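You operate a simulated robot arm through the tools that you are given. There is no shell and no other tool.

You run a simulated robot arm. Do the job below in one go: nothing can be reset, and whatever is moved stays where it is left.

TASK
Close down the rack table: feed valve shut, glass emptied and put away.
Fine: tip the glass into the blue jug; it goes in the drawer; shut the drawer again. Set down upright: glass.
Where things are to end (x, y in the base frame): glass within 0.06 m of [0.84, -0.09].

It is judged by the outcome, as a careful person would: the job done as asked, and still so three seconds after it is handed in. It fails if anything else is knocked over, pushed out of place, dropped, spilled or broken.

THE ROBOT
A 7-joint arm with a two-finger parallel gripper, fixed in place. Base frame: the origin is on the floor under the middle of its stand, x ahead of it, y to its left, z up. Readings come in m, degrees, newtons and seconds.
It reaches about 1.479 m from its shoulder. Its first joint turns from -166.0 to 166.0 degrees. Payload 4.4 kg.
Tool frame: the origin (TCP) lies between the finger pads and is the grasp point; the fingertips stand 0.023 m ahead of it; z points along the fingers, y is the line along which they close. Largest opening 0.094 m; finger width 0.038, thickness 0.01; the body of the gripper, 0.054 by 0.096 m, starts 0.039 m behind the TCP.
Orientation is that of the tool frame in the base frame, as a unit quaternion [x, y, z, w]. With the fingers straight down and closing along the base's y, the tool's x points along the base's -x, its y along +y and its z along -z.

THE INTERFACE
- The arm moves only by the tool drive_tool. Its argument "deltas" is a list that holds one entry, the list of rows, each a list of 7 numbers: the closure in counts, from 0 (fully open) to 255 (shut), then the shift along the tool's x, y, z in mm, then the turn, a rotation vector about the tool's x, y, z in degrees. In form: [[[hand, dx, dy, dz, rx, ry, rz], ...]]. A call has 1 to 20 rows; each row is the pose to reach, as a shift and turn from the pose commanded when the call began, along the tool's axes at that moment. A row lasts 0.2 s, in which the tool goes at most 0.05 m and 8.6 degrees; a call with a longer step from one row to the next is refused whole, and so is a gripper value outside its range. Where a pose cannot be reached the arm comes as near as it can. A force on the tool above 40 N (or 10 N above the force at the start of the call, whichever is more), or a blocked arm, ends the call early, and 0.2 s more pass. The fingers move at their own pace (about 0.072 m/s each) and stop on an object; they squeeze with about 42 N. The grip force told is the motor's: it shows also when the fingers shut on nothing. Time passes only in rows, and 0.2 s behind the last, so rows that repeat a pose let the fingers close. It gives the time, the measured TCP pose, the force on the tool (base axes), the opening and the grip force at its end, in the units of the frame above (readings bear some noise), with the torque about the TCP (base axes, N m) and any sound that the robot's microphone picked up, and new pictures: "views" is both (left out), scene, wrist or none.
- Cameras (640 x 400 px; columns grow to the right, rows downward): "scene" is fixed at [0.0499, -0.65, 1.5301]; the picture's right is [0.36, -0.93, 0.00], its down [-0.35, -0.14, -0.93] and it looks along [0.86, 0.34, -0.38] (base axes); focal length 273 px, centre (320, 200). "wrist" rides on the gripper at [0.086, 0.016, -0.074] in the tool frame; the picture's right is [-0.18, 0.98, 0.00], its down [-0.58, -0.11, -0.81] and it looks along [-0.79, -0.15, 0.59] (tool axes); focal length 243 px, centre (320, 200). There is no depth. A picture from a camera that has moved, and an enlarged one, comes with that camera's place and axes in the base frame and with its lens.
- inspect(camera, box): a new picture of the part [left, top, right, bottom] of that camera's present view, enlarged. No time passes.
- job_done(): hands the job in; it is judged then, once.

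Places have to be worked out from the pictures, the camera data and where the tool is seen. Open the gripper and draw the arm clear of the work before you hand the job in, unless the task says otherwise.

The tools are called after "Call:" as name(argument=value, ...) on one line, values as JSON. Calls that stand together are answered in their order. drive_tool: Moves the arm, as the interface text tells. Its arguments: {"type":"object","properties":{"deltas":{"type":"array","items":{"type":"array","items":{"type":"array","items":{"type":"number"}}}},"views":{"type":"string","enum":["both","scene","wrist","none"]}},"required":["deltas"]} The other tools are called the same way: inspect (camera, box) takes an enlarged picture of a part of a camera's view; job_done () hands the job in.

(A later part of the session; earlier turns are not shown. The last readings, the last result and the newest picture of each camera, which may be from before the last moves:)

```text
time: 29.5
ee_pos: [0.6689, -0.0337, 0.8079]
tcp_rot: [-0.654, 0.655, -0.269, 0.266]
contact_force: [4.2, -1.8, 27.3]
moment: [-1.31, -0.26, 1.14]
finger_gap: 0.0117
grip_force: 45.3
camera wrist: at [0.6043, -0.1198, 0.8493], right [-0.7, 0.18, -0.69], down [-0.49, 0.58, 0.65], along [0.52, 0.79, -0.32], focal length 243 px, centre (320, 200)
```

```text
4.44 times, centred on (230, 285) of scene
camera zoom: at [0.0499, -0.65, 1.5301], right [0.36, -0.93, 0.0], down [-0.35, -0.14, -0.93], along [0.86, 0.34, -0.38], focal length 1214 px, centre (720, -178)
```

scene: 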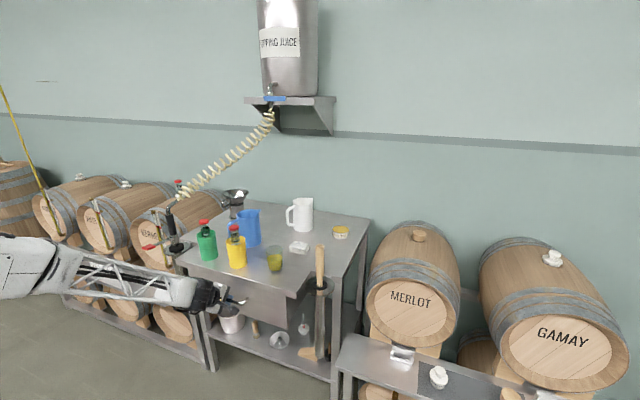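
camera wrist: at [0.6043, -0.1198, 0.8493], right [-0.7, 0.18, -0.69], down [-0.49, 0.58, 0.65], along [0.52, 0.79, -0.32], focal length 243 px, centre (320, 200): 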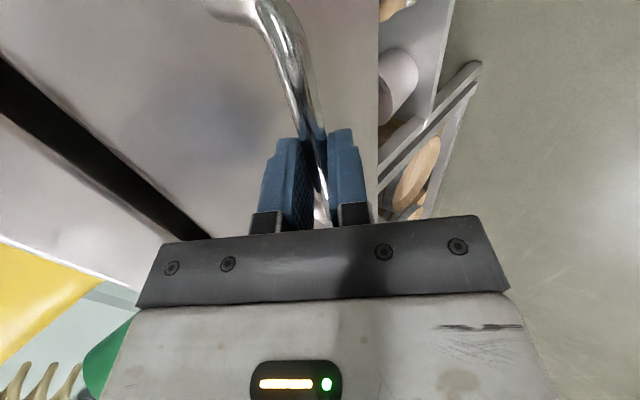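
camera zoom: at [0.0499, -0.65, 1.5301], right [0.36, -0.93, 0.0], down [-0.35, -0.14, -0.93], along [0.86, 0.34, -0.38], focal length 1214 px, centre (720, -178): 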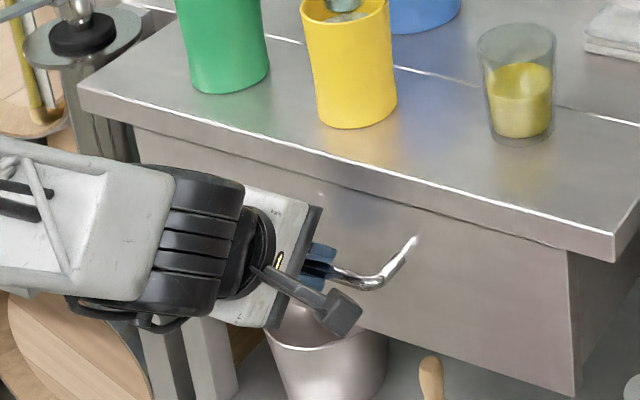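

The bar is held (gap 11.7 mm). I pull slowly in -x while gradually steepening the tilt so the arm stays in reach.

Call:
drive_tool(deltas=[[[255, 0, 2, -5, -1.5, 0, 0], [255, 0, 8, -12, -3, 0, 0], [255, 0, 16, -19, -5, 0, 0], [255, 0, 23, -26, -7, 0, 0], [255, 0, 31, -34, -9.5, 0, 0], [255, 0, 39, -42, -12, 0, 0], [255, 0, 47, -50, -14.5, 0, 0], [255, 0, 47, -50, -14.5, 0, 0]]], views="both")

Call:
inspect(camera="scene", box=[160, 230, 320, 330])

```text
time: 31.3
ee_pos: [0.5984, -0.033, 0.8084]
tcp_rot: [-0.682, 0.684, -0.183, 0.183]
contact_force: [-1.1, -24.8, 19.4]
moment: [-1.18, -0.08, 1.3]
finger_gap: 0.0121
grip_force: 45.3
camera wrist: at [0.546, -0.119, 0.864], right [-0.85, 0.19, -0.49], down [-0.31, 0.58, 0.75], along [0.43, 0.79, -0.44], focal length 243 px, centre (320, 200)
```

scene: 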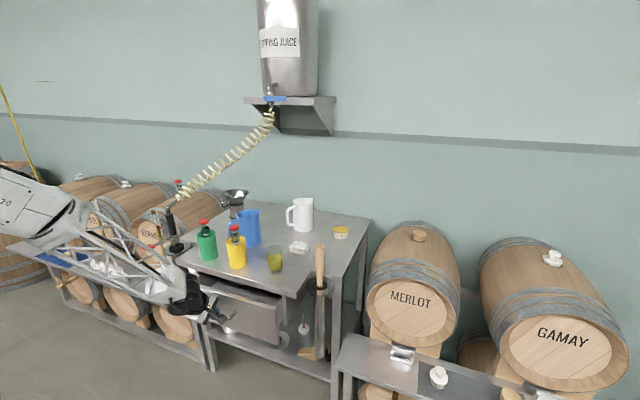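
wrist: 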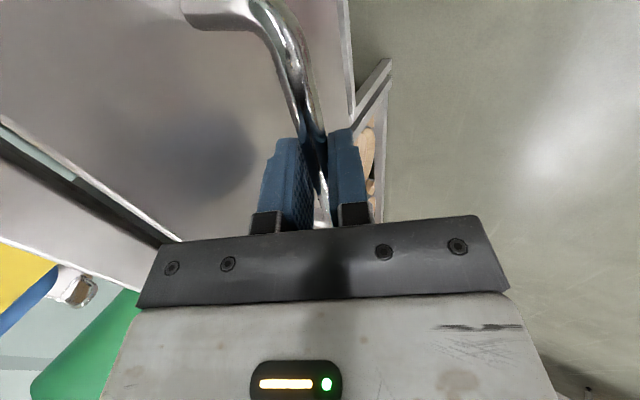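

```text
4.00 times, centred on (240, 280) of scene
camera zoom: at [0.0499, -0.65, 1.5301], right [0.36, -0.93, 0.0], down [-0.35, -0.14, -0.93], along [0.86, 0.34, -0.38], focal length 1092 px, centre (640, -120)
```

zoom: 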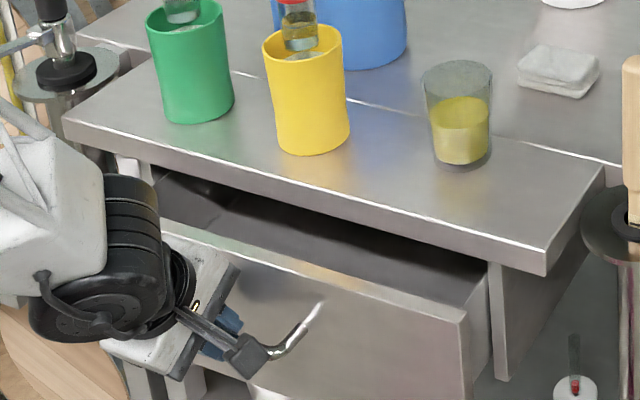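

The drawer is sliding out smoothly (70 mm so far). I continue pulling another 0.16 m while steepening the tool toward vertical.

Call:
drive_tool(deltas=[[[255, 0, 8.7, -5, -1.5, 0, 0], [255, 0, 17.3, -10, -3, 0, 0], [255, 0, 26, -15, -4.5, 0, 0], [255, 0, 34.6, -20, -6, 0, 0], [255, 0, 43.3, -25, -7.5, 0, 0], [255, 0, 52, -30, -9, 0, 0], [255, 0, 60.6, -35, -10.5, 0, 0], [255, 0, 69.3, -40, -12, 0, 0], [255, 0, 77.9, -45, -13.5, 0, 0], [255, 0, 86.6, -50, -15, 0, 0], [255, 0, 95.3, -55, -16.5, 0, 0], [255, 0, 103.9, -60, -18, 0, 0], [255, 0, 112.6, -65, -19.5, 0, 0], [255, 0, 121.2, -70, -21, 0, 0], [255, 0, 129.9, -75, -22.5, 0, 0], [255, 0, 138.6, -80, -24, 0, 0], [255, 0, 138.6, -80, -24, 0, 0]]], views="both")

Call:
inspect(camera="scene", box=[150, 230, 350, 355])

```text
time: 34.2
ee_pos: [0.4706, -0.035, 0.8087]
tcp_rot: [-0.704, 0.704, -0.067, 0.065]
contact_force: [0.6, -5.5, -14.9]
moment: [0.02, -4.92, 1.54]
finger_gap: 0.0186
grip_force: 44.7
stopped in row 14: the force on the tool passed its limit at 45 N (the readings are from after the stop); the commanded pose is now the measured one
camera wrist: at [0.4402, -0.1198, 0.8802], right [-0.97, 0.18, -0.19], down [-0.04, 0.58, 0.81], along [0.26, 0.79, -0.55], focal length 243 px, centre (320, 200)
```

scene: 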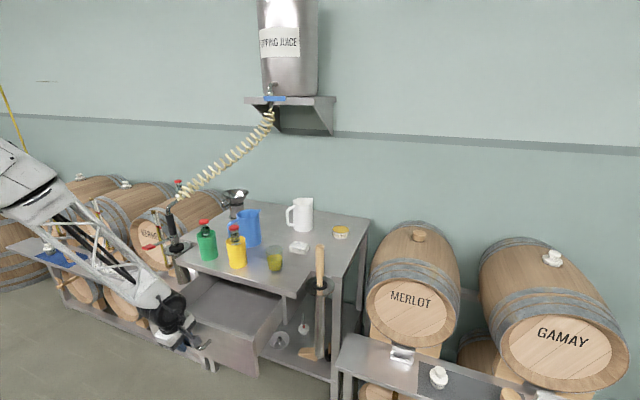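
wrist: 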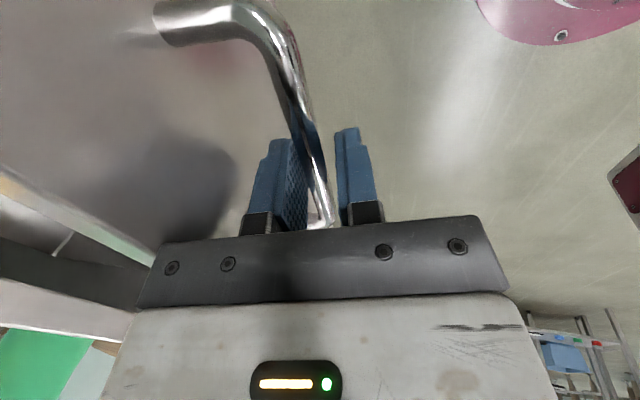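

```text
3.20 times, centred on (250, 292) of scene
camera zoom: at [0.0499, -0.65, 1.5301], right [0.36, -0.93, 0.0], down [-0.35, -0.14, -0.93], along [0.86, 0.34, -0.38], focal length 874 px, centre (544, -96)
```

zoom: 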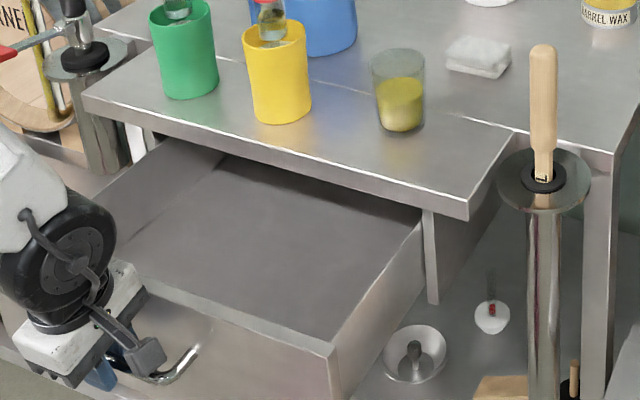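

The drawer has reached its end of travel (about 0.2 m out) and its interior is empty. I release the bar and draw the tool up and away.

Call:
drive_tool(deltas=[[[146, 0, 0, 0, 0, 0, 0], [146, 0, 0, 0, 0, 0, 0], [146, 0, 0, 0, 0, 0, 0], [146, 0, 0, -15, 0, 0, 0], [146, 0, 0, -40, 0, 0, 0], [146, 0, 0, -75, 0, 0, 0], [146, 0, 0, -115, 0, 0, 0], [146, 0, 0, -160, 0, 0, 0], [146, 0, 0, -205, 0, 0, 0], [146, 0, 0, -250, 0, 0, 0], [146, 0, 0, -290, 0, 0, 0], [146, 0, 0, -290, 0, 0, 0]]], views="both")

Call:
inspect(camera="scene", box=[150, 230, 350, 355])

```text
time: 36.8
ee_pos: [0.4157, -0.035, 1.0933]
tcp_rot: [-0.703, 0.705, -0.066, 0.066]
contact_force: [0.9, 0.1, 0.2]
moment: [-0.01, -0.02, -0.01]
finger_gap: 0.0403
grip_force: 0.2
camera wrist: at [0.3851, -0.1204, 1.1639], right [-0.97, 0.19, -0.18], down [-0.04, 0.58, 0.81], along [0.26, 0.79, -0.55], focal length 243 px, centre (320, 200)
```

scene: 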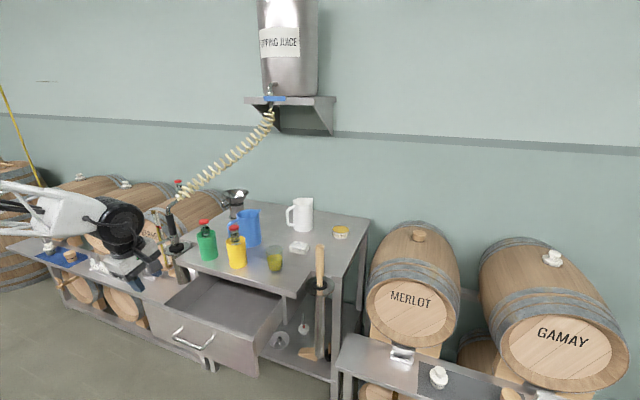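
wrist: 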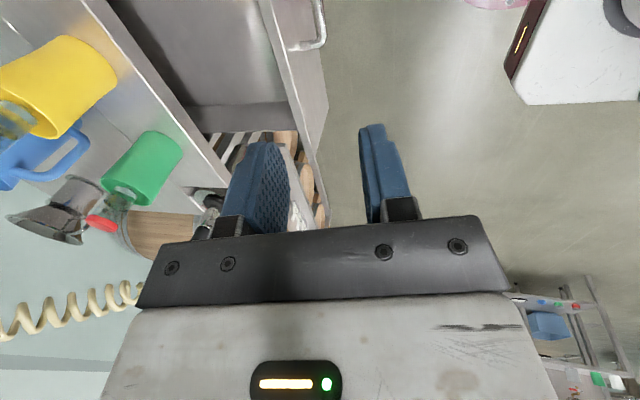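

```text
3.20 times, centred on (250, 292) of scene
camera zoom: at [0.0499, -0.65, 1.5301], right [0.36, -0.93, 0.0], down [-0.35, -0.14, -0.93], along [0.86, 0.34, -0.38], focal length 874 px, centre (544, -96)
```

zoom: 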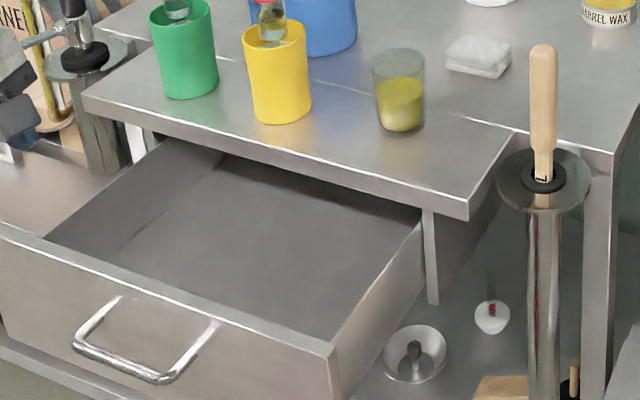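

The drawer is open and its inside is empty. For the glass I want a near-level side grasp with the camera on top, so first I raise the pitch to about 15 degrees below level, moving to the front of the glass.

Call:
drive_tool(deltas=[[[0, 18, -18, -4, 8, 0, 0], [0, 36, -36, -8, 16, 0, 0], [0, 54, -53, -12, 24, 0, 0], [0, 72, -71, -16, 32, 0, 0], [0, 90, -89, -20, 40, 0, 0], [0, 108, -107, -24, 48, 0, 0], [0, 126, -125, -28, 56, 0, 0], [0, 145, -142, -31, 64.3, 0, 0], [0, 145, -142, -31, 64.3, 0, 0]]], views="none")

Call:
drive_tool(deltas=[[[0, 0, 0, 0, 0, 0, -8.2], [0, 0, 0, 0, 0, 0, -16.4], [0, 0, 0, 0, 0, 0, -24.6], [0, 0, 0, 0, 0, 0, -32.8], [0, 0, 0, 0, 0, 0, -41], [0, 0, 0, 0, 0, 0, -49.2], [0, 0, 0, 0, 0, 0, -57.4], [0, 0, 0, 0, 0, 0, -65.6], [0, 0, 0, 0, 0, 0, -73.8], [0, 0, 0, 0, 0, 0, -82], [0, 0, 0, 0, 0, 0, -90], [0, 0, 0, 0, 0, 0, -90]]], views="both")

```text
time: 39.0
ee_pos: [0.562, -0.1812, 1.1314]
tcp_rot: [-0.566, 0.581, -0.406, 0.421]
contact_force: [-0.3, 0.7, 0.8]
moment: [0.03, 0.06, -0.01]
finger_gap: 0.0941
grip_force: 0.2
out of reach, approached as far as the arm can: row 8, 9
stopped in row 9: the arm was blocked; the commanded pose is now the measured one
```

```text
time: 41.8
ee_pos: [0.4712, -0.1394, 1.3065]
tcp_rot: [0.711, 0.029, 0.701, 0.046]
contact_force: [-0.5, 0.6, -1.5]
moment: [0.02, -0.05, 0.03]
finger_gap: 0.0941
grip_force: 0.0
out of reach, approached as far as the arm can: row 1, 2, 3, 4, 5, 6, 7, 8, 9, 10
stopped in row 12: the arm was blocked; the commanded pose is now the measured one
camera wrist: at [0.3976, -0.1443, 1.3959], right [-0.03, -1.0, -0.08], down [-0.81, 0.07, -0.58], along [0.58, 0.05, -0.81], focal length 243 px, centre (320, 200)
```

scene: 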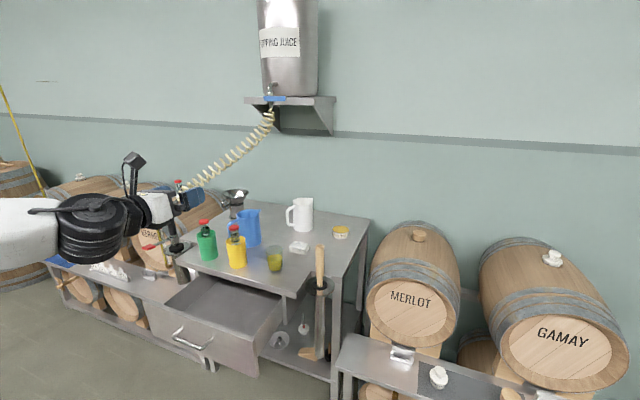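
wrist: 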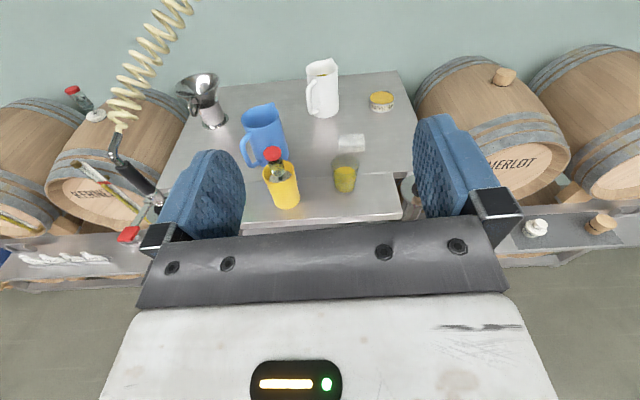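

The roll got there with the arm folding back to (0.471, -0.139, 1.307), tool nearly level and camera on top. The view is now upright; I zoom in to measure the glass, jug and drawer.

Call:
inspect(camera="wrist", box=[220, 90, 420, 215])

Call:
inspect(camera="scene", box=[190, 180, 350, 280])

```text
3.20 times, centred on (320, 152) of wrist
camera zoom: at [0.3976, -0.1443, 1.3959], right [-0.03, -1.0, -0.08], down [-0.81, 0.07, -0.58], along [0.58, 0.05, -0.81], focal length 776 px, centre (320, 352)
```

zoom: 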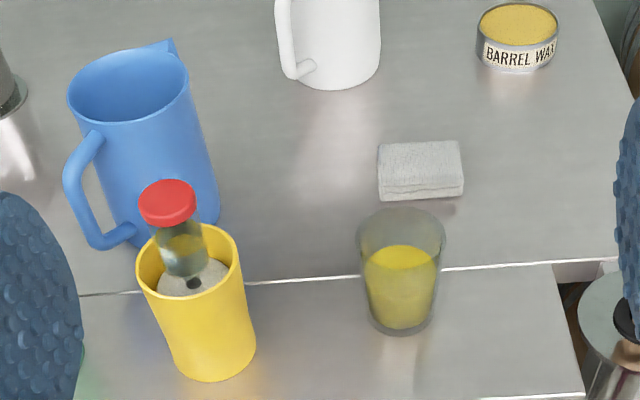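

```text
4.00 times, centred on (270, 230) of scene
camera zoom: at [0.0499, -0.65, 1.5301], right [0.36, -0.93, 0.0], down [-0.35, -0.14, -0.93], along [0.86, 0.34, -0.38], focal length 1092 px, centre (520, 80)
```

zoom: 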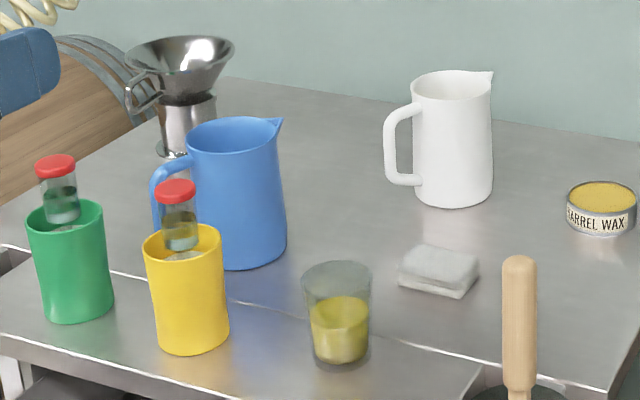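

The glass stands at (0.784, -0.180), base z about 0.897, 0.087 tall, 63 mm at the rim; the jug's rim centre is at (0.918, 0.020, 1.037). I move to a pre-grasp point in front of and above the glass with the fingers about 15 degrees below level.

Call:
drive_tool(deltas=[[[0, -26, 1, 19, 0, -1.4, 0.6], [0, -51, 2, 39, 0, -2.8, 1.2], [0, -77, 3, 58, 0, -4.2, 1.8], [0, -103, 4, 77, 0, -5.6, 2.4], [0, -128, 5, 97, 0, -7, 3], [0, -154, 6, 116, 0, -8.4, 3.6], [0, -179, 7, 135, 0, -9.8, 4.2], [0, -205, 8, 155, 0, -11.2, 4.8], [0, -231, 9, 174, 0, -12.6, 5.4], [0, -256, 9, 193, 0, -14, 6], [0, -256, 9, 193, 0, -14, 6], [0, -256, 9, 193, 0, -14, 6]]], views="both")

```text
time: 44.4
ee_pos: [0.6621, -0.1815, 1.0506]
tcp_rot: [0.792, -0.014, 0.61, 0.012]
contact_force: [0.1, -0.1, 0.4]
moment: [0.03, 0.06, -0.01]
finger_gap: 0.0942
grip_force: 0.0
camera wrist: at [0.6112, -0.1951, 1.1533], right [-0.08, -0.98, -0.18], down [-0.92, 0.14, -0.36], along [0.38, 0.13, -0.92], focal length 243 px, centre (320, 200)
```

scene: 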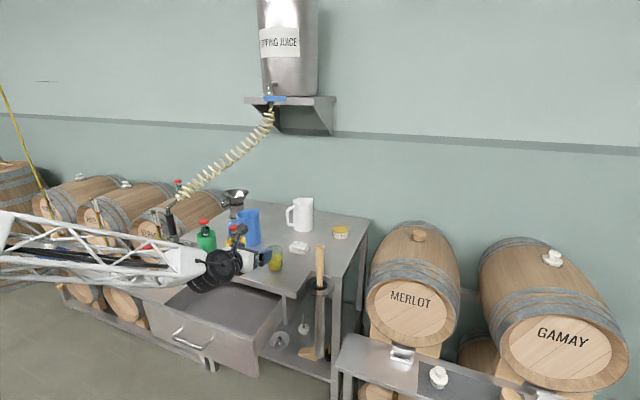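
wrist: 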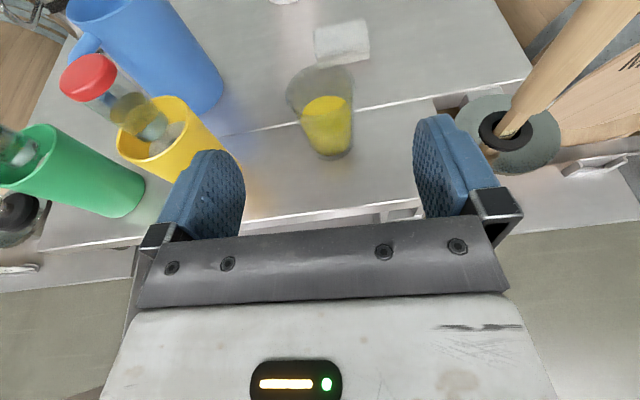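

Aligned: the tool axis is 15 degrees below level and the glass is straight ahead at y about -0.179. I descend to just in front of the glass, open, and check alignment.

Call:
drive_tool(deltas=[[[0, -15, -2, 14, 0, 0, 0], [0, -29, -3, 27, 0, 0, 0], [0, -44, -5, 41, 0, 0, 0], [0, -58.6, -6.4, 54.4, 0, 0, 0], [0, -66, -6.7, 80, 0, 0, 0], [0, -66, -6.7, 80, 0, 0, 0]]], views="both")

Call:
inspect(camera="scene", box=[190, 200, 350, 300])

```text
time: 45.8
ee_pos: [0.7204, -0.1756, 0.9666]
tcp_rot: [0.792, -0.014, 0.611, 0.012]
contact_force: [-0.4, -0.1, 0.8]
moment: [0.01, -0.03, -0.02]
finger_gap: 0.0942
grip_force: 0.0
camera wrist: at [0.6699, -0.1898, 1.0689], right [-0.08, -0.98, -0.18], down [-0.92, 0.14, -0.36], along [0.38, 0.13, -0.92], focal length 243 px, centre (320, 200)
```

scene: 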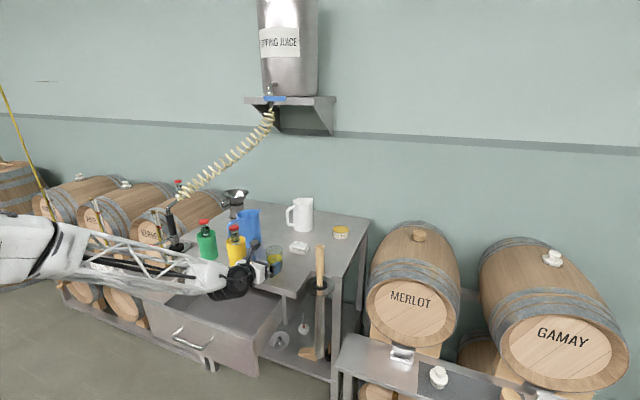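
wrist: 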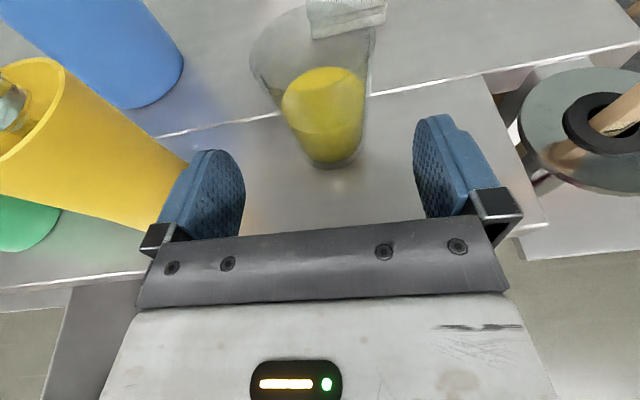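

```text
4.00 times, centred on (270, 250) of scene
camera zoom: at [0.0499, -0.65, 1.5301], right [0.36, -0.93, 0.0], down [-0.35, -0.14, -0.93], along [0.86, 0.34, -0.38], focal length 1092 px, centre (520, 0)
```

zoom: 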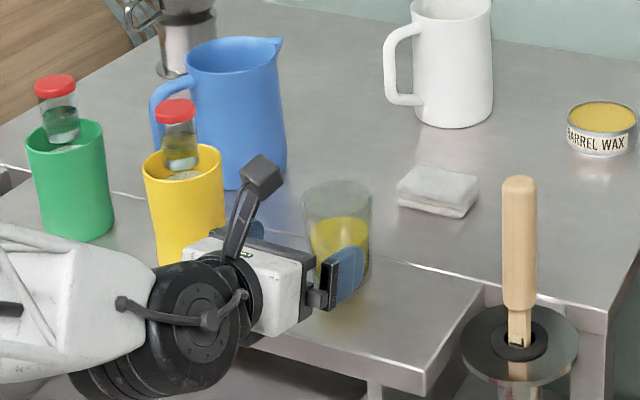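

The glass is centred between the fingers. I advance the last 62 mm slowly.

Call:
drive_tool(deltas=[[[0, -2.3, 0.3, 15, 0, 0, 0], [0, -4.6, 0.7, 31, 0, 0, 0], [0, -6.9, 1, 46, 0, 0, 0], [0, -9.1, 1.3, 62, 0, 0, 0], [0, -9.1, 1.3, 62, 0, 0, 0], [0, -9.1, 1.3, 62, 0, 0, 0]]], views="both")

Call:
inspect(camera="scene", box=[190, 200, 350, 300])

```text
time: 47.2
ee_pos: [0.7785, -0.1783, 0.9419]
tcp_rot: [0.792, -0.014, 0.611, 0.012]
contact_force: [0.3, 0.1, 0.0]
moment: [0.01, -0.02, 0.01]
finger_gap: 0.094
grip_force: 0.1
camera wrist: at [0.7275, -0.1926, 1.0446], right [-0.08, -0.98, -0.18], down [-0.92, 0.14, -0.36], along [0.38, 0.13, -0.92], focal length 243 px, centre (320, 200)
```

scene: 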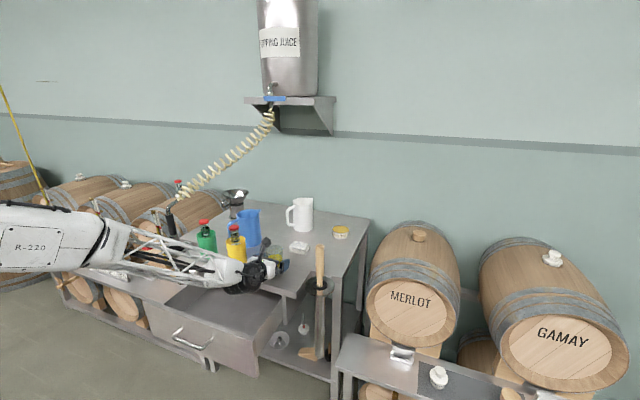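
wrist: 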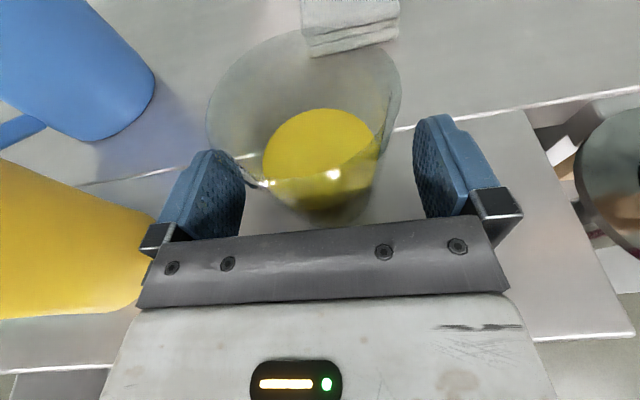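

```text
4.00 times, centred on (270, 250) of scene
camera zoom: at [0.0499, -0.65, 1.5301], right [0.36, -0.93, 0.0], down [-0.35, -0.14, -0.93], along [0.86, 0.34, -0.38], focal length 1092 px, centre (520, 0)
```

zoom: 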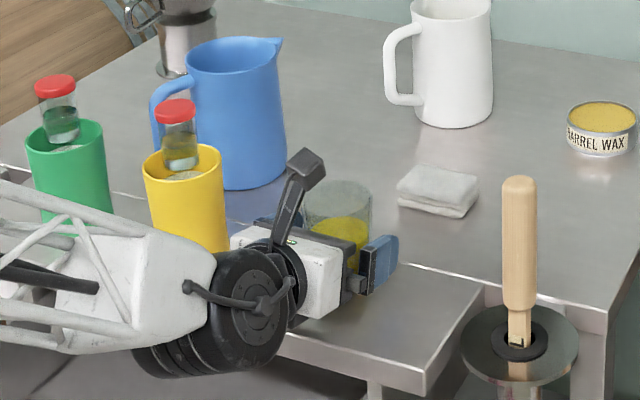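

The glass sits between the pads near the TCP. I close gradually on it.

Call:
drive_tool(deltas=[[[60, 0, 0, 0, 0, 0, 0], [85, 0, 0, 0, 0, 0, 0], [100, 0, 0, 0, 0, 0, 0], [120, 0, 0, 0, 0, 0, 0], [140, 0, 0, 0, 0, 0, 0], [140, 0, 0, 0, 0, 0, 0]]], views="wrist")

```text
time: 48.6
ee_pos: [0.7784, -0.1796, 0.9408]
tcp_rot: [0.792, -0.013, 0.611, 0.012]
contact_force: [0.4, 0.7, 0.3]
moment: [0.03, 0.0, -0.01]
finger_gap: 0.062
grip_force: 42.0
camera wrist: at [0.7274, -0.1926, 1.0447], right [-0.08, -0.98, -0.18], down [-0.92, 0.14, -0.36], along [0.38, 0.13, -0.92], focal length 243 px, centre (320, 200)
```

wrist: 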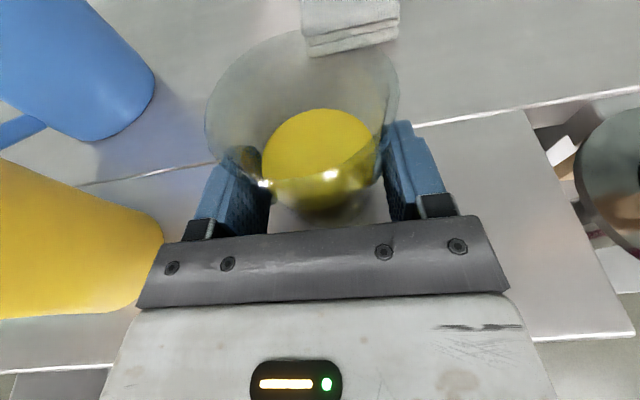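

The glass is held (62 mm, 42 N). I lift it straight up slowly.

Call:
drive_tool(deltas=[[[160, 5, 0, -1.3, 0, 0, 0], [160, 14.5, 0, -3.8, 0, 0, 0], [160, 29, 0, -7.6, 0, 0, 0], [160, 43, 0, -11.5, 0, 0, 0], [160, 58, 0, -15.3, 0, 0, 0], [160, 72, 0, -19, 0, 0, 0], [160, 87, 0, -23, 0, 0, 0], [160, 101, 0, -26.8, 0, 0, 0], [160, 116, 0, -30.6, 0, 0, 0], [160, 130, 0, -34.4, 0, 0, 0], [160, 145, 0, -38.2, 0, 0, 0], [160, 154, 0, -40.8, 0, 0, 0], [160, 154, 0, -40.8, 0, 0, 0]]], views="both")

```text
time: 51.4
ee_pos: [0.778, -0.1796, 1.1]
tcp_rot: [0.792, -0.015, 0.61, 0.012]
contact_force: [-0.5, 0.0, -2.0]
moment: [-0.01, 0.0, 0.01]
finger_gap: 0.0619
grip_force: 42.0
camera wrist: at [0.7269, -0.1933, 1.2035], right [-0.08, -0.98, -0.18], down [-0.92, 0.14, -0.36], along [0.38, 0.13, -0.92], focal length 243 px, centre (320, 200)
```

scene: 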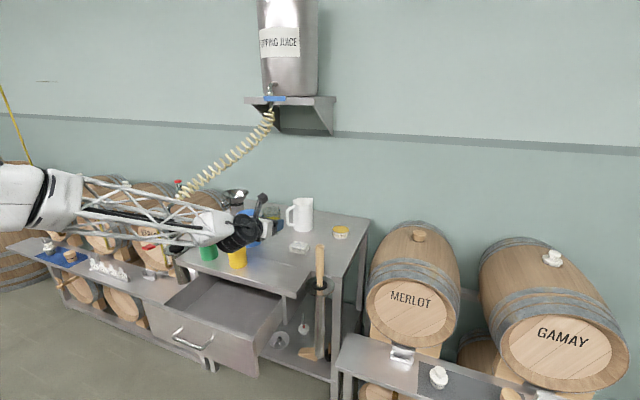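
wrist: 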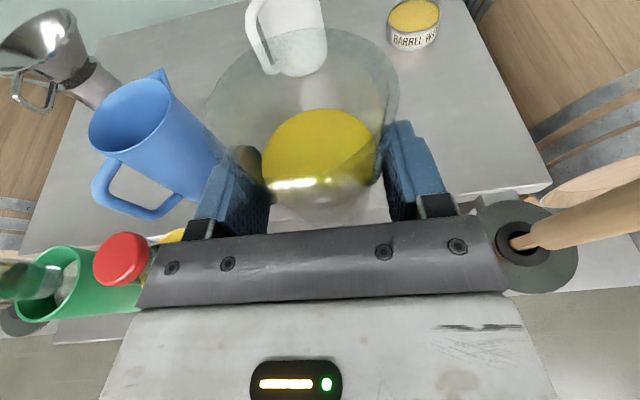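

The glass is lifted with no spill. I raise it a little more and carry it level over the cups to a point beside the blue jug's rim on its +y side.

Call:
drive_tool(deltas=[[[160, 18, 0, -4.7, 0, 0, 0], [160, 36, 0, -9.4, 0, 0, 0], [160, 53.2, 0, -14, 0, 0, 0], [160, 55, -12, -8, 0, 0, 0], [160, 57.5, -30, 1, 0, 0, 0], [160, 60, -49, 10, 0, 0, 0], [160, 62.5, -68, 19, 0, 0, 0], [160, 65, -88, 28, 0, 0, 0], [160, 67.5, -108, 37.5, 0, 0, 0], [160, 70, -128, 47, 0, 0, 0], [160, 72.5, -148, 56.5, 0, 0, 0], [160, 75, -168, 66, 0, 0, 0], [160, 77.5, -188, 75.5, 0, 0, 0], [160, 80, -208, 85, 0, 0, 0], [160, 82.5, -228, 94.5, 0, 0, 0], [160, 85, -247, 103.5, 0, 0, 0], [160, 87, -263, 111, 0, 0, 0], [160, 88.2, -274.5, 116.4, 0, 0, 0], [160, 88.2, -274.5, 116.4, 0, 0, 0], [160, 88.2, -274.5, 116.4, 0, 0, 0]]], views="both")

Call:
inspect(camera="scene", box=[170, 150, 350, 270])

```text
time: 55.6
ee_pos: [0.924, 0.0918, 1.1582]
tcp_rot: [0.791, -0.014, 0.611, 0.012]
contact_force: [-0.1, -0.9, -2.3]
moment: [-0.04, 0.03, -0.01]
finger_gap: 0.0621
grip_force: 42.2
out of reach, approached as far as the arm can: row 12, 13, 14, 15, 16
camera wrist: at [0.8727, 0.079, 1.2608], right [-0.08, -0.98, -0.18], down [-0.92, 0.14, -0.36], along [0.38, 0.13, -0.92], focal length 243 px, centre (320, 200)
```

scene: 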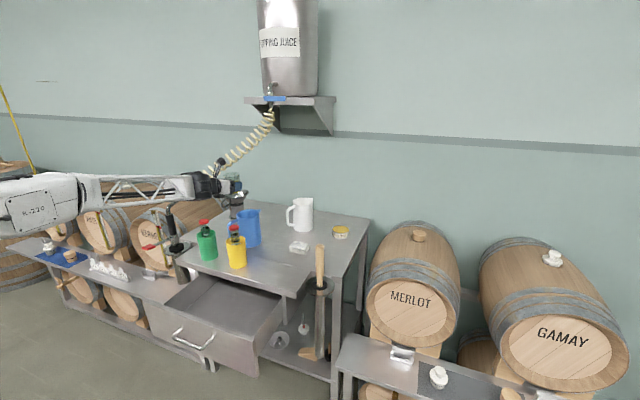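
wrist: 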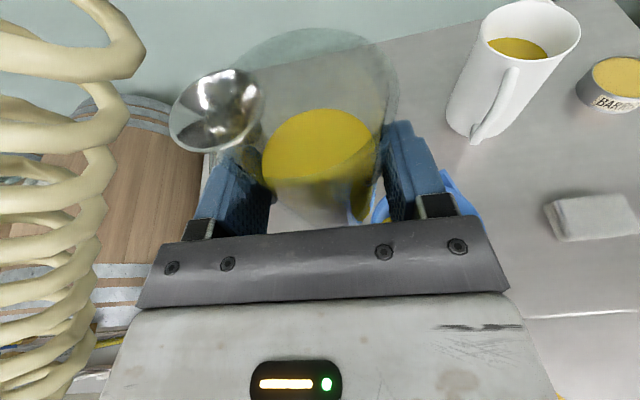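

```text
3.33 times, centred on (260, 210) of scene
camera zoom: at [0.0499, -0.65, 1.5301], right [0.36, -0.93, 0.0], down [-0.35, -0.14, -0.93], along [0.86, 0.34, -0.38], focal length 910 px, centre (520, 167)
```

zoom: 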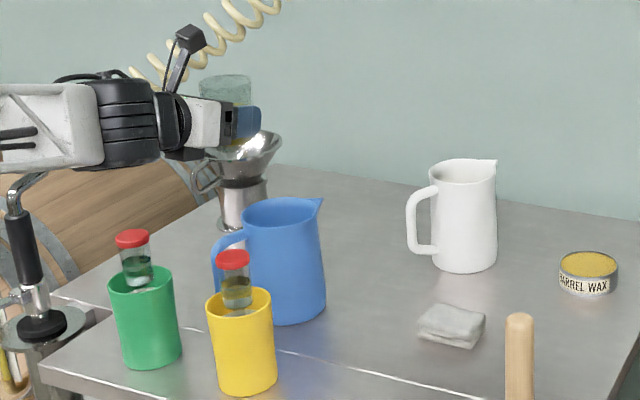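

The glass is at (0.924, 0.092) beside the jug, still level and well held; the hose is a few cm off on the +y side and falls away as I go lower. I lower to pouring height while starting to tip gently toward the jug (toward -y), short of the spilling angle.

Call:
drive_tool(deltas=[[[160, -7, 0, 2, 0, 0, 0], [160, -16, -1, 4, 0, 0, 0], [160, -26, -1.5, 7, 0, 0, 0], [160, -36, -2, 9.5, 0, 0, 4], [160, -43.5, -3.1, 11.4, 0, 0, 9], [160, -43.5, -3.1, 11.4, 0, 0, 15], [160, -43.5, -3.1, 11.4, 0, 0, 21], [160, -43.5, -3.1, 11.4, 0, 0, 27], [160, -43.5, -3.1, 11.4, 0, 0, 32], [160, -43.5, -3.1, 11.4, 0, 0, 35], [160, -43.5, -3.1, 11.4, 0, 0, 35]]], views="both")

Call:
inspect(camera="scene", box=[170, 150, 350, 270])

```text
time: 58.0
ee_pos: [0.9244, 0.0933, 1.1108]
tcp_rot: [0.751, -0.251, 0.586, -0.173]
contact_force: [-0.3, 0.1, -2.1]
moment: [-0.01, 0.01, 0.0]
finger_gap: 0.0625
grip_force: 42.3
camera wrist: at [0.8644, 0.0336, 1.1898], right [-0.21, -0.69, -0.69], down [-0.87, 0.46, -0.2], along [0.45, 0.56, -0.7], focal length 243 px, centre (320, 200)
```

scene: 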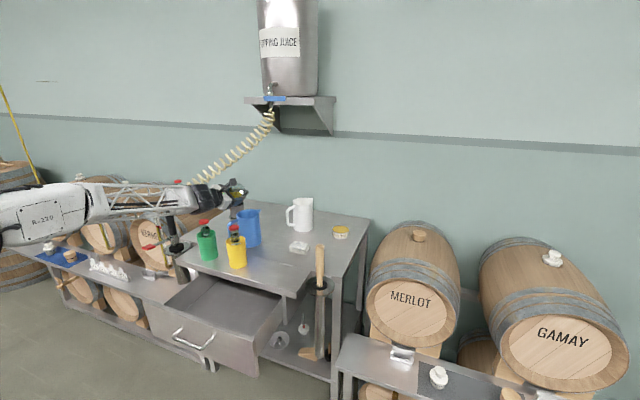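
wrist: 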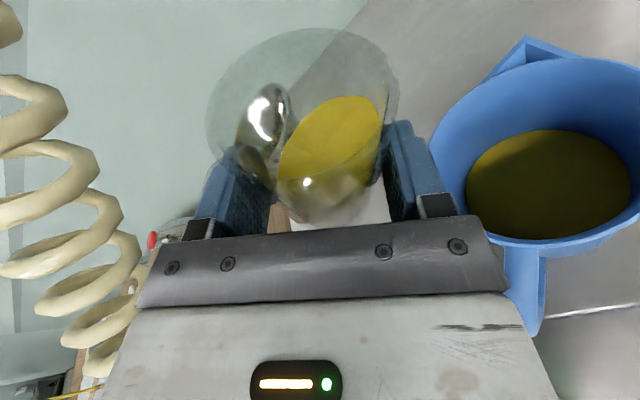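

```text
3.33 times, centred on (260, 210) of scene
camera zoom: at [0.0499, -0.65, 1.5301], right [0.36, -0.93, 0.0], down [-0.35, -0.14, -0.93], along [0.86, 0.34, -0.38], focal length 910 px, centre (520, 167)
```

zoom: 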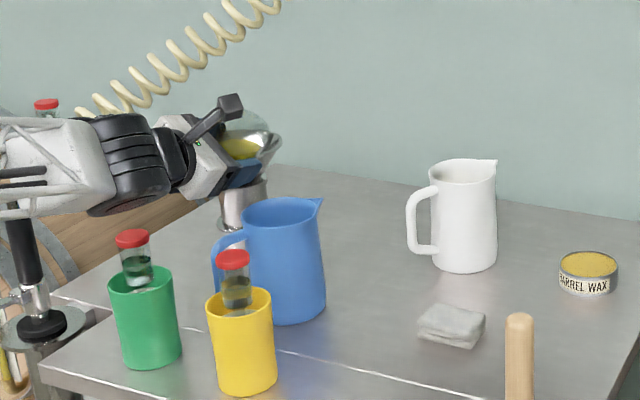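

The lip is now over the jug opening and the liquid has not reached it. I tip further, slowly, keeping the lip over the jug's middle.

Call:
drive_tool(deltas=[[[160, 1, 1.4, 0.1, 0, 0, 3], [160, 2, 2.8, 0.1, 0, 0, 6], [160, 2.9, 4.1, 0.2, 0, 0, 8.5], [160, 2.9, 4.1, 0.2, 0, 0, 11], [160, 2.9, 4.1, 0.2, 0, 0, 13], [160, 2.9, 4.1, 0.2, 0, 0, 15], [160, 2.9, 4.1, 0.2, 0, 0, 17], [160, 2.9, 4.1, 0.2, 0, 0, 19], [160, 2.9, 4.1, 0.2, 0, 0, 21], [160, 2.9, 4.1, 0.2, 0, 0, 23], [160, 3, 4.3, 0.2, 0, 0, 25], [160, 3.3, 4.7, 0.2, 0, 0, 27], [160, 3.6, 5.2, 0.2, 0, 0, 29], [160, 4, 5.7, 0.3, 0, 0, 31], [160, 4.3, 6.1, 0.3, 0, 0, 33], [160, 4.6, 6.5, 0.3, 0, 0, 35], [160, 4.6, 6.5, 0.3, 0, 0, 35]]], views="both")

Call:
inspect(camera="scene", box=[170, 150, 350, 270])

```text
time: 61.6
ee_pos: [0.9242, 0.0854, 1.1117]
tcp_rot: [0.64, -0.466, 0.507, -0.34]
contact_force: [0.1, -0.6, -1.2]
moment: [-0.02, 0.01, -0.04]
finger_gap: 0.0622
grip_force: 41.3
camera wrist: at [0.8514, 0.002, 1.1447], right [-0.26, -0.15, -0.95], down [-0.78, 0.61, 0.11], along [0.57, 0.77, -0.28], focal length 243 px, centre (320, 200)
```

scene: 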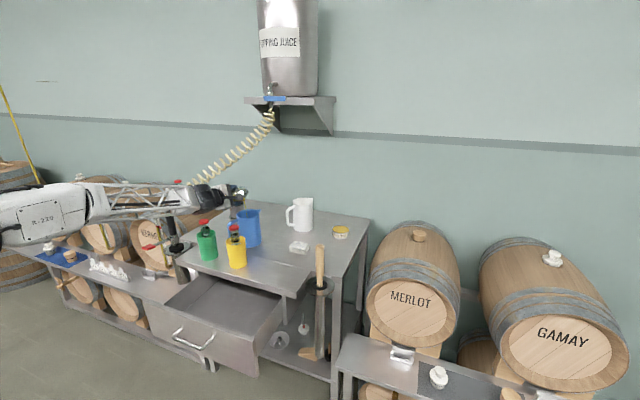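
wrist: 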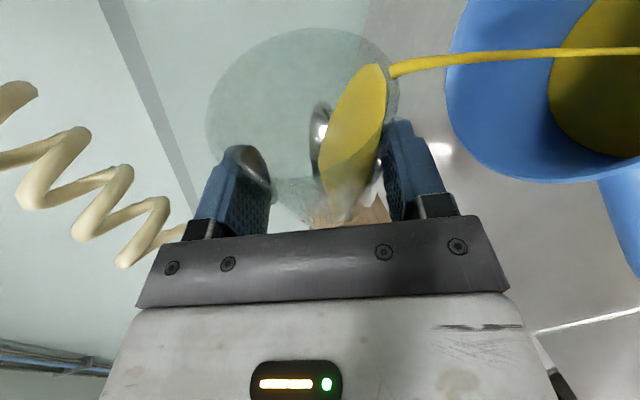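

```text
3.33 times, centred on (260, 210) of scene
camera zoom: at [0.0499, -0.65, 1.5301], right [0.36, -0.93, 0.0], down [-0.35, -0.14, -0.93], along [0.86, 0.34, -0.38], focal length 910 px, centre (520, 167)
```

zoom: 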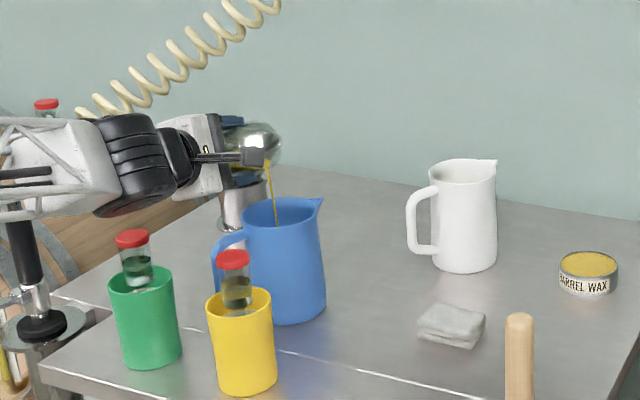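

The stream is falling cleanly into the jug. I continue tipping slowly, shifting the glass so that the lip stays over the opening.

Call:
drive_tool(deltas=[[[160, 0, 0, 0, 0, 0, 0], [160, 1.2, 0.4, 0, 0, 0, 2.5], [160, 2.4, 0.8, 0.1, 0, 0, 5], [160, 3.6, 1.2, 0.1, 0, 0, 7.5], [160, 4.7, 1.7, 0.2, 0, 0, 10], [160, 5.9, 2.1, 0.2, 0, 0, 12.5], [160, 7, 2.5, 0.3, 0, 0, 15], [160, 8.2, 2.9, 0.3, 0, 0, 17.5], [160, 9.4, 3.3, 0.4, 0, 0, 20], [160, 11.4, 4, 0.4, 0, 0, 22.5], [160, 13.4, 4.8, 0.5, 0, 0, 25], [160, 15.5, 5.5, 0.6, 0, 0, 27.5], [160, 17.5, 6.2, 0.7, 0, 0, 30], [160, 19.5, 7, 0.7, 0, 0, 32.5], [160, 21.6, 7.7, 0.8, 0, 0, 35], [160, 21.6, 7.7, 0.8, 0, 0, 35]]], views="both")

Call:
inspect(camera="scene", box=[170, 150, 350, 270])

```text
time: 65.0
ee_pos: [0.9246, 0.0631, 1.1107]
tcp_rot: [-0.471, 0.636, -0.381, 0.478]
contact_force: [0.4, 0.5, -0.7]
moment: [-0.01, -0.01, -0.01]
finger_gap: 0.0617
grip_force: 42.3
camera wrist: at [0.8386, -0.0135, 1.0931], right [-0.21, 0.44, -0.87], down [-0.69, 0.56, 0.45], along [0.69, 0.7, 0.19], focal length 243 px, centre (320, 200)
```

scene: 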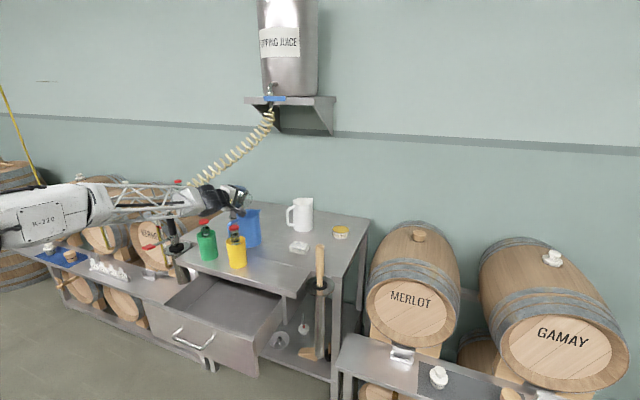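
wrist: 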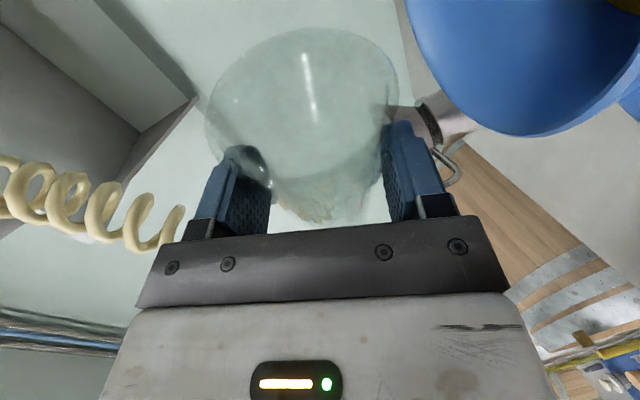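

```text
3.33 times, centred on (260, 210) of scene
camera zoom: at [0.0499, -0.65, 1.5301], right [0.36, -0.93, 0.0], down [-0.35, -0.14, -0.93], along [0.86, 0.34, -0.38], focal length 910 px, centre (520, 167)
```

zoom: 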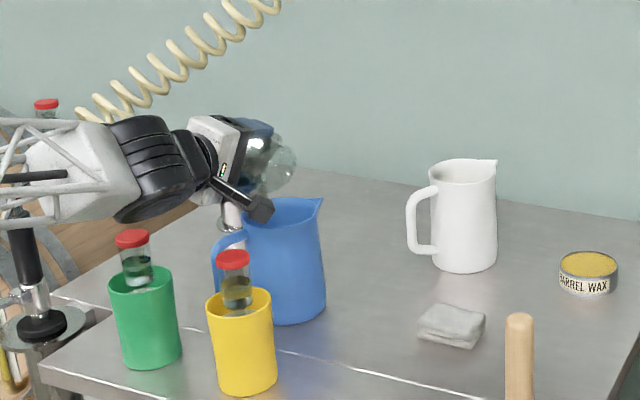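

The glass looks empty now. I tip it a bit further with a slight rise and hold for the last drops.

Call:
drive_tool(deltas=[[[160, 1.5, -3.5, -0.5, 0, 0, 3], [160, 3.5, -6, -1, 0, 0, 6], [160, 5.5, -8.5, -1.3, 0, 0, 9], [160, 7.6, -10.2, -1.6, 0, 0, 12], [160, 7.6, -10.2, -1.6, 0, 0, 12], [160, 7.6, -10.2, -1.6, 0, 0, 12], [160, 7.6, -10.2, -1.6, 0, 0, 12], [160, 7.6, -10.2, -1.6, 0, 0, 12], [160, 7.6, -10.2, -1.6, 0, 0, 12]]], views="wrist")

Call:
inspect(camera="wrist", box=[180, 10, 460, 185])

```text
time: 67.0
ee_pos: [0.925, 0.0518, 1.1202]
tcp_rot: [-0.402, 0.682, -0.329, 0.514]
contact_force: [-0.5, 0.1, -1.5]
moment: [-0.01, 0.01, -0.02]
finger_gap: 0.0619
grip_force: 42.7
camera wrist: at [0.8353, -0.0139, 1.0866], right [-0.18, 0.62, -0.77], down [-0.67, 0.49, 0.55], along [0.72, 0.61, 0.32], focal length 243 px, centre (320, 200)
```

wrist: 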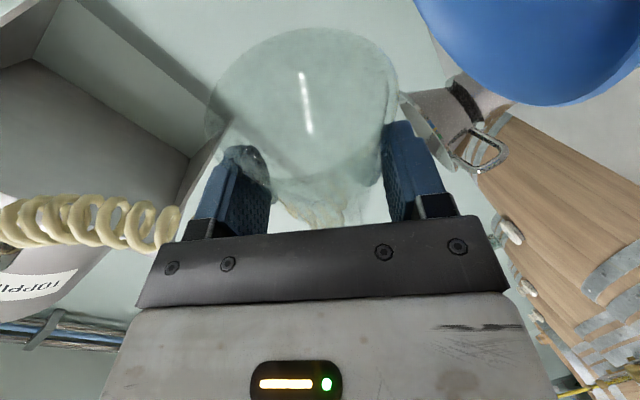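

```text
2.29 times, centred on (320, 98) of wrist
camera zoom: at [0.8353, -0.0139, 1.0866], right [-0.18, 0.62, -0.77], down [-0.67, 0.49, 0.55], along [0.72, 0.61, 0.32], focal length 555 px, centre (320, 434)
```

zoom: 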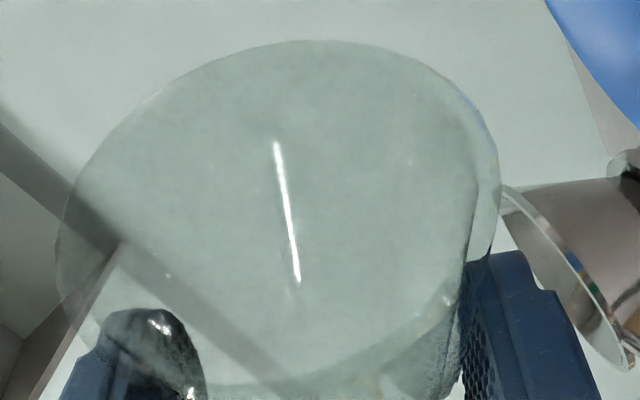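

The glass is empty. I roll it back upright while rising slightly.

Call:
drive_tool(deltas=[[[160, -1, -2, -0.6, 0, 0, -5], [160, -2, -4, -1.2, 0, 0, -12], [160, -3, -6, -1.8, 0, 0, -19], [160, -4, -8, -2.4, 0, 0, -26], [160, -5, -10, -3, 0, 0, -33.5], [160, -6, -12, -3.5, 0, 0, -41], [160, -7, -14, -4.1, 0, 0, -48.5], [160, -8, -16, -4.7, 0, 0, -56], [160, -9, -18, -5.3, 0, 0, -63.5], [160, -10, -20, -5.9, 0, 0, -71], [160, -11, -22, -6.5, 0, 0, -78.5], [160, -12, -24, -7, 0, 0, -86], [160, -13.1, -25.9, -7.7, 0, 0, -93.5], [160, -13.1, -25.9, -7.7, 0, 0, -101], [160, -13.1, -25.9, -7.7, 0, 0, -108], [160, -13.1, -25.9, -7.7, 0, 0, -114], [160, -13.1, -25.9, -7.7, 0, 0, -117], [160, -13.1, -25.9, -7.7, 0, 0, -117]]], views="both")

Call:
inspect(camera="scene", box=[170, 150, 350, 270])

```text
time: 70.8
ee_pos: [0.9225, 0.0526, 1.1492]
tcp_rot: [0.791, -0.013, 0.611, 0.012]
contact_force: [-0.5, 0.7, -0.9]
moment: [-0.01, 0.03, 0.0]
finger_gap: 0.0616
grip_force: 41.9
camera wrist: at [0.8727, 0.0387, 1.2518], right [-0.08, -0.98, -0.18], down [-0.92, 0.14, -0.36], along [0.38, 0.13, -0.92], focal length 243 px, centre (320, 200)
```

scene: 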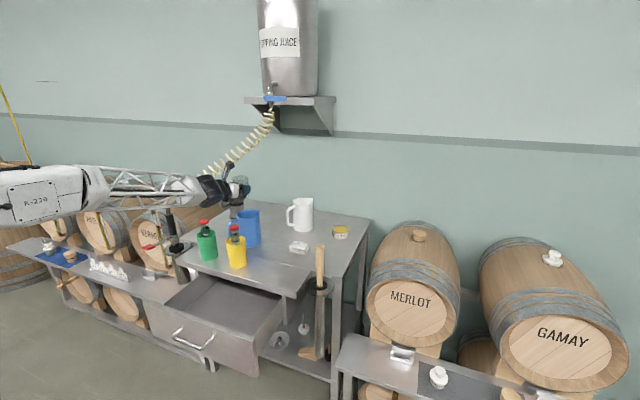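
wrist: 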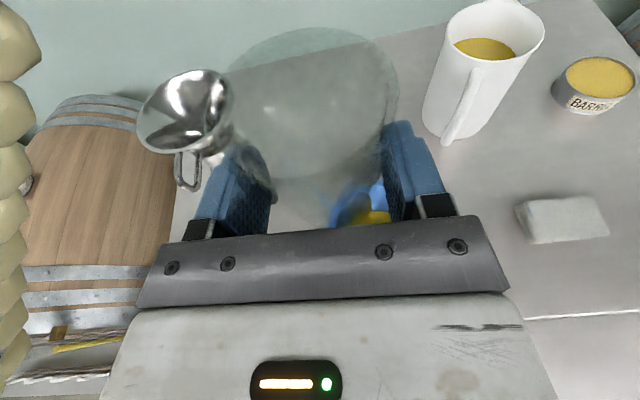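

```text
3.33 times, centred on (260, 210) of scene
camera zoom: at [0.0499, -0.65, 1.5301], right [0.36, -0.93, 0.0], down [-0.35, -0.14, -0.93], along [0.86, 0.34, -0.38], focal length 910 px, centre (520, 167)
```

zoom: 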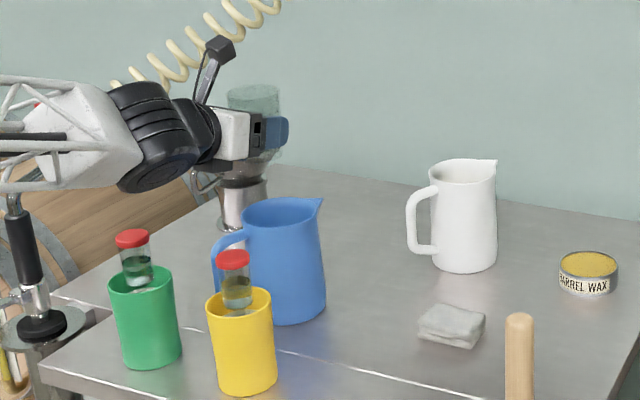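

The jug received the liquid and nothing is spilled. I carry the empty glass back to its old spot above the front plate.

Call:
drive_tool(deltas=[[[160, 2, 6, -4, 0, 0, 0], [160, 1, 20, -11, 0, 0, 0], [160, -1, 38, -21, 0, 0, 0], [160, -4, 56, -31, 0, 0, 0], [160, -6, 75, -42, 0, 0, 0], [160, -9, 94, -52.5, 0, 0, 0], [160, -11, 113, -63, 0, 0, 0], [160, -14, 132, -74, 0, 0, 0], [160, -17, 151, -84, 0, 0, 0], [160, -20, 170, -95, 0, 0, 0], [160, -23, 189, -105.5, 0, 0, 0], [160, -26, 208, -116, 0, 0, 0], [160, -28, 225, -126, 0, 0, 0], [160, -29.3, 237.6, -132.7, 0, 0, 0], [160, -29.3, 237.6, -132.7, 0, 0, 0]]], views="none")

```text
time: 74.0
ee_pos: [0.7786, -0.1808, 1.1545]
tcp_rot: [0.791, -0.014, 0.611, 0.012]
contact_force: [0.3, 0.9, -2.2]
moment: [0.01, 0.02, 0.02]
finger_gap: 0.0618
grip_force: 42.0
out of reach, approached as far as the arm can: row 6, 7, 8, 9, 10, 11
```

I lower it slowly onto the plate where it stood before, with small last steps.

Call:
drive_tool(deltas=[[[160, -19.3, 0, 5.1, 0, 0, 0], [160, -48.3, 0, 12.8, 0, 0, 0], [160, -77.3, 0, 20.4, 0, 0, 0], [160, -106.3, 0, 28, 0, 0, 0], [160, -135.3, 0, 35.7, 0, 0, 0], [160, -159.5, 0, 42, 0, 0, 0], [160, -178.8, 0, 47.2, 0, 0, 0], [160, -191.4, 0, 50.5, 0, 0, 0], [160, -198.2, 0, 52.3, 0, 0, 0], [160, -202, 0, 53.3, 0, 0, 0], [160, -203.5, 0, 53.7, 0, 0, 0], [160, -203.5, 0, 53.7, 0, 0, 0]]], views="both")

```text
time: 76.6
ee_pos: [0.7813, -0.1807, 0.9458]
tcp_rot: [0.792, -0.014, 0.61, 0.012]
contact_force: [0.3, 0.2, -1.3]
moment: [-0.01, 0.03, -0.03]
finger_gap: 0.0617
grip_force: 42.9
camera wrist: at [0.729, -0.1943, 1.0477], right [-0.08, -0.98, -0.18], down [-0.92, 0.14, -0.36], along [0.38, 0.13, -0.92], focal length 243 px, centre (320, 200)
```

scene: 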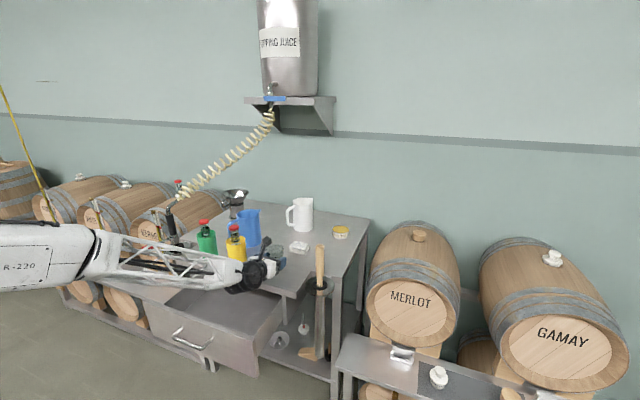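
wrist: 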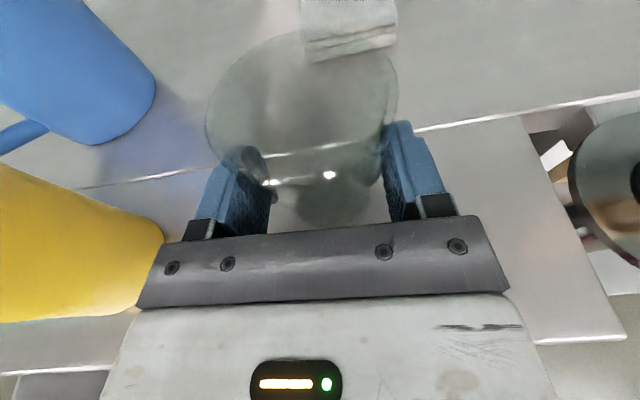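

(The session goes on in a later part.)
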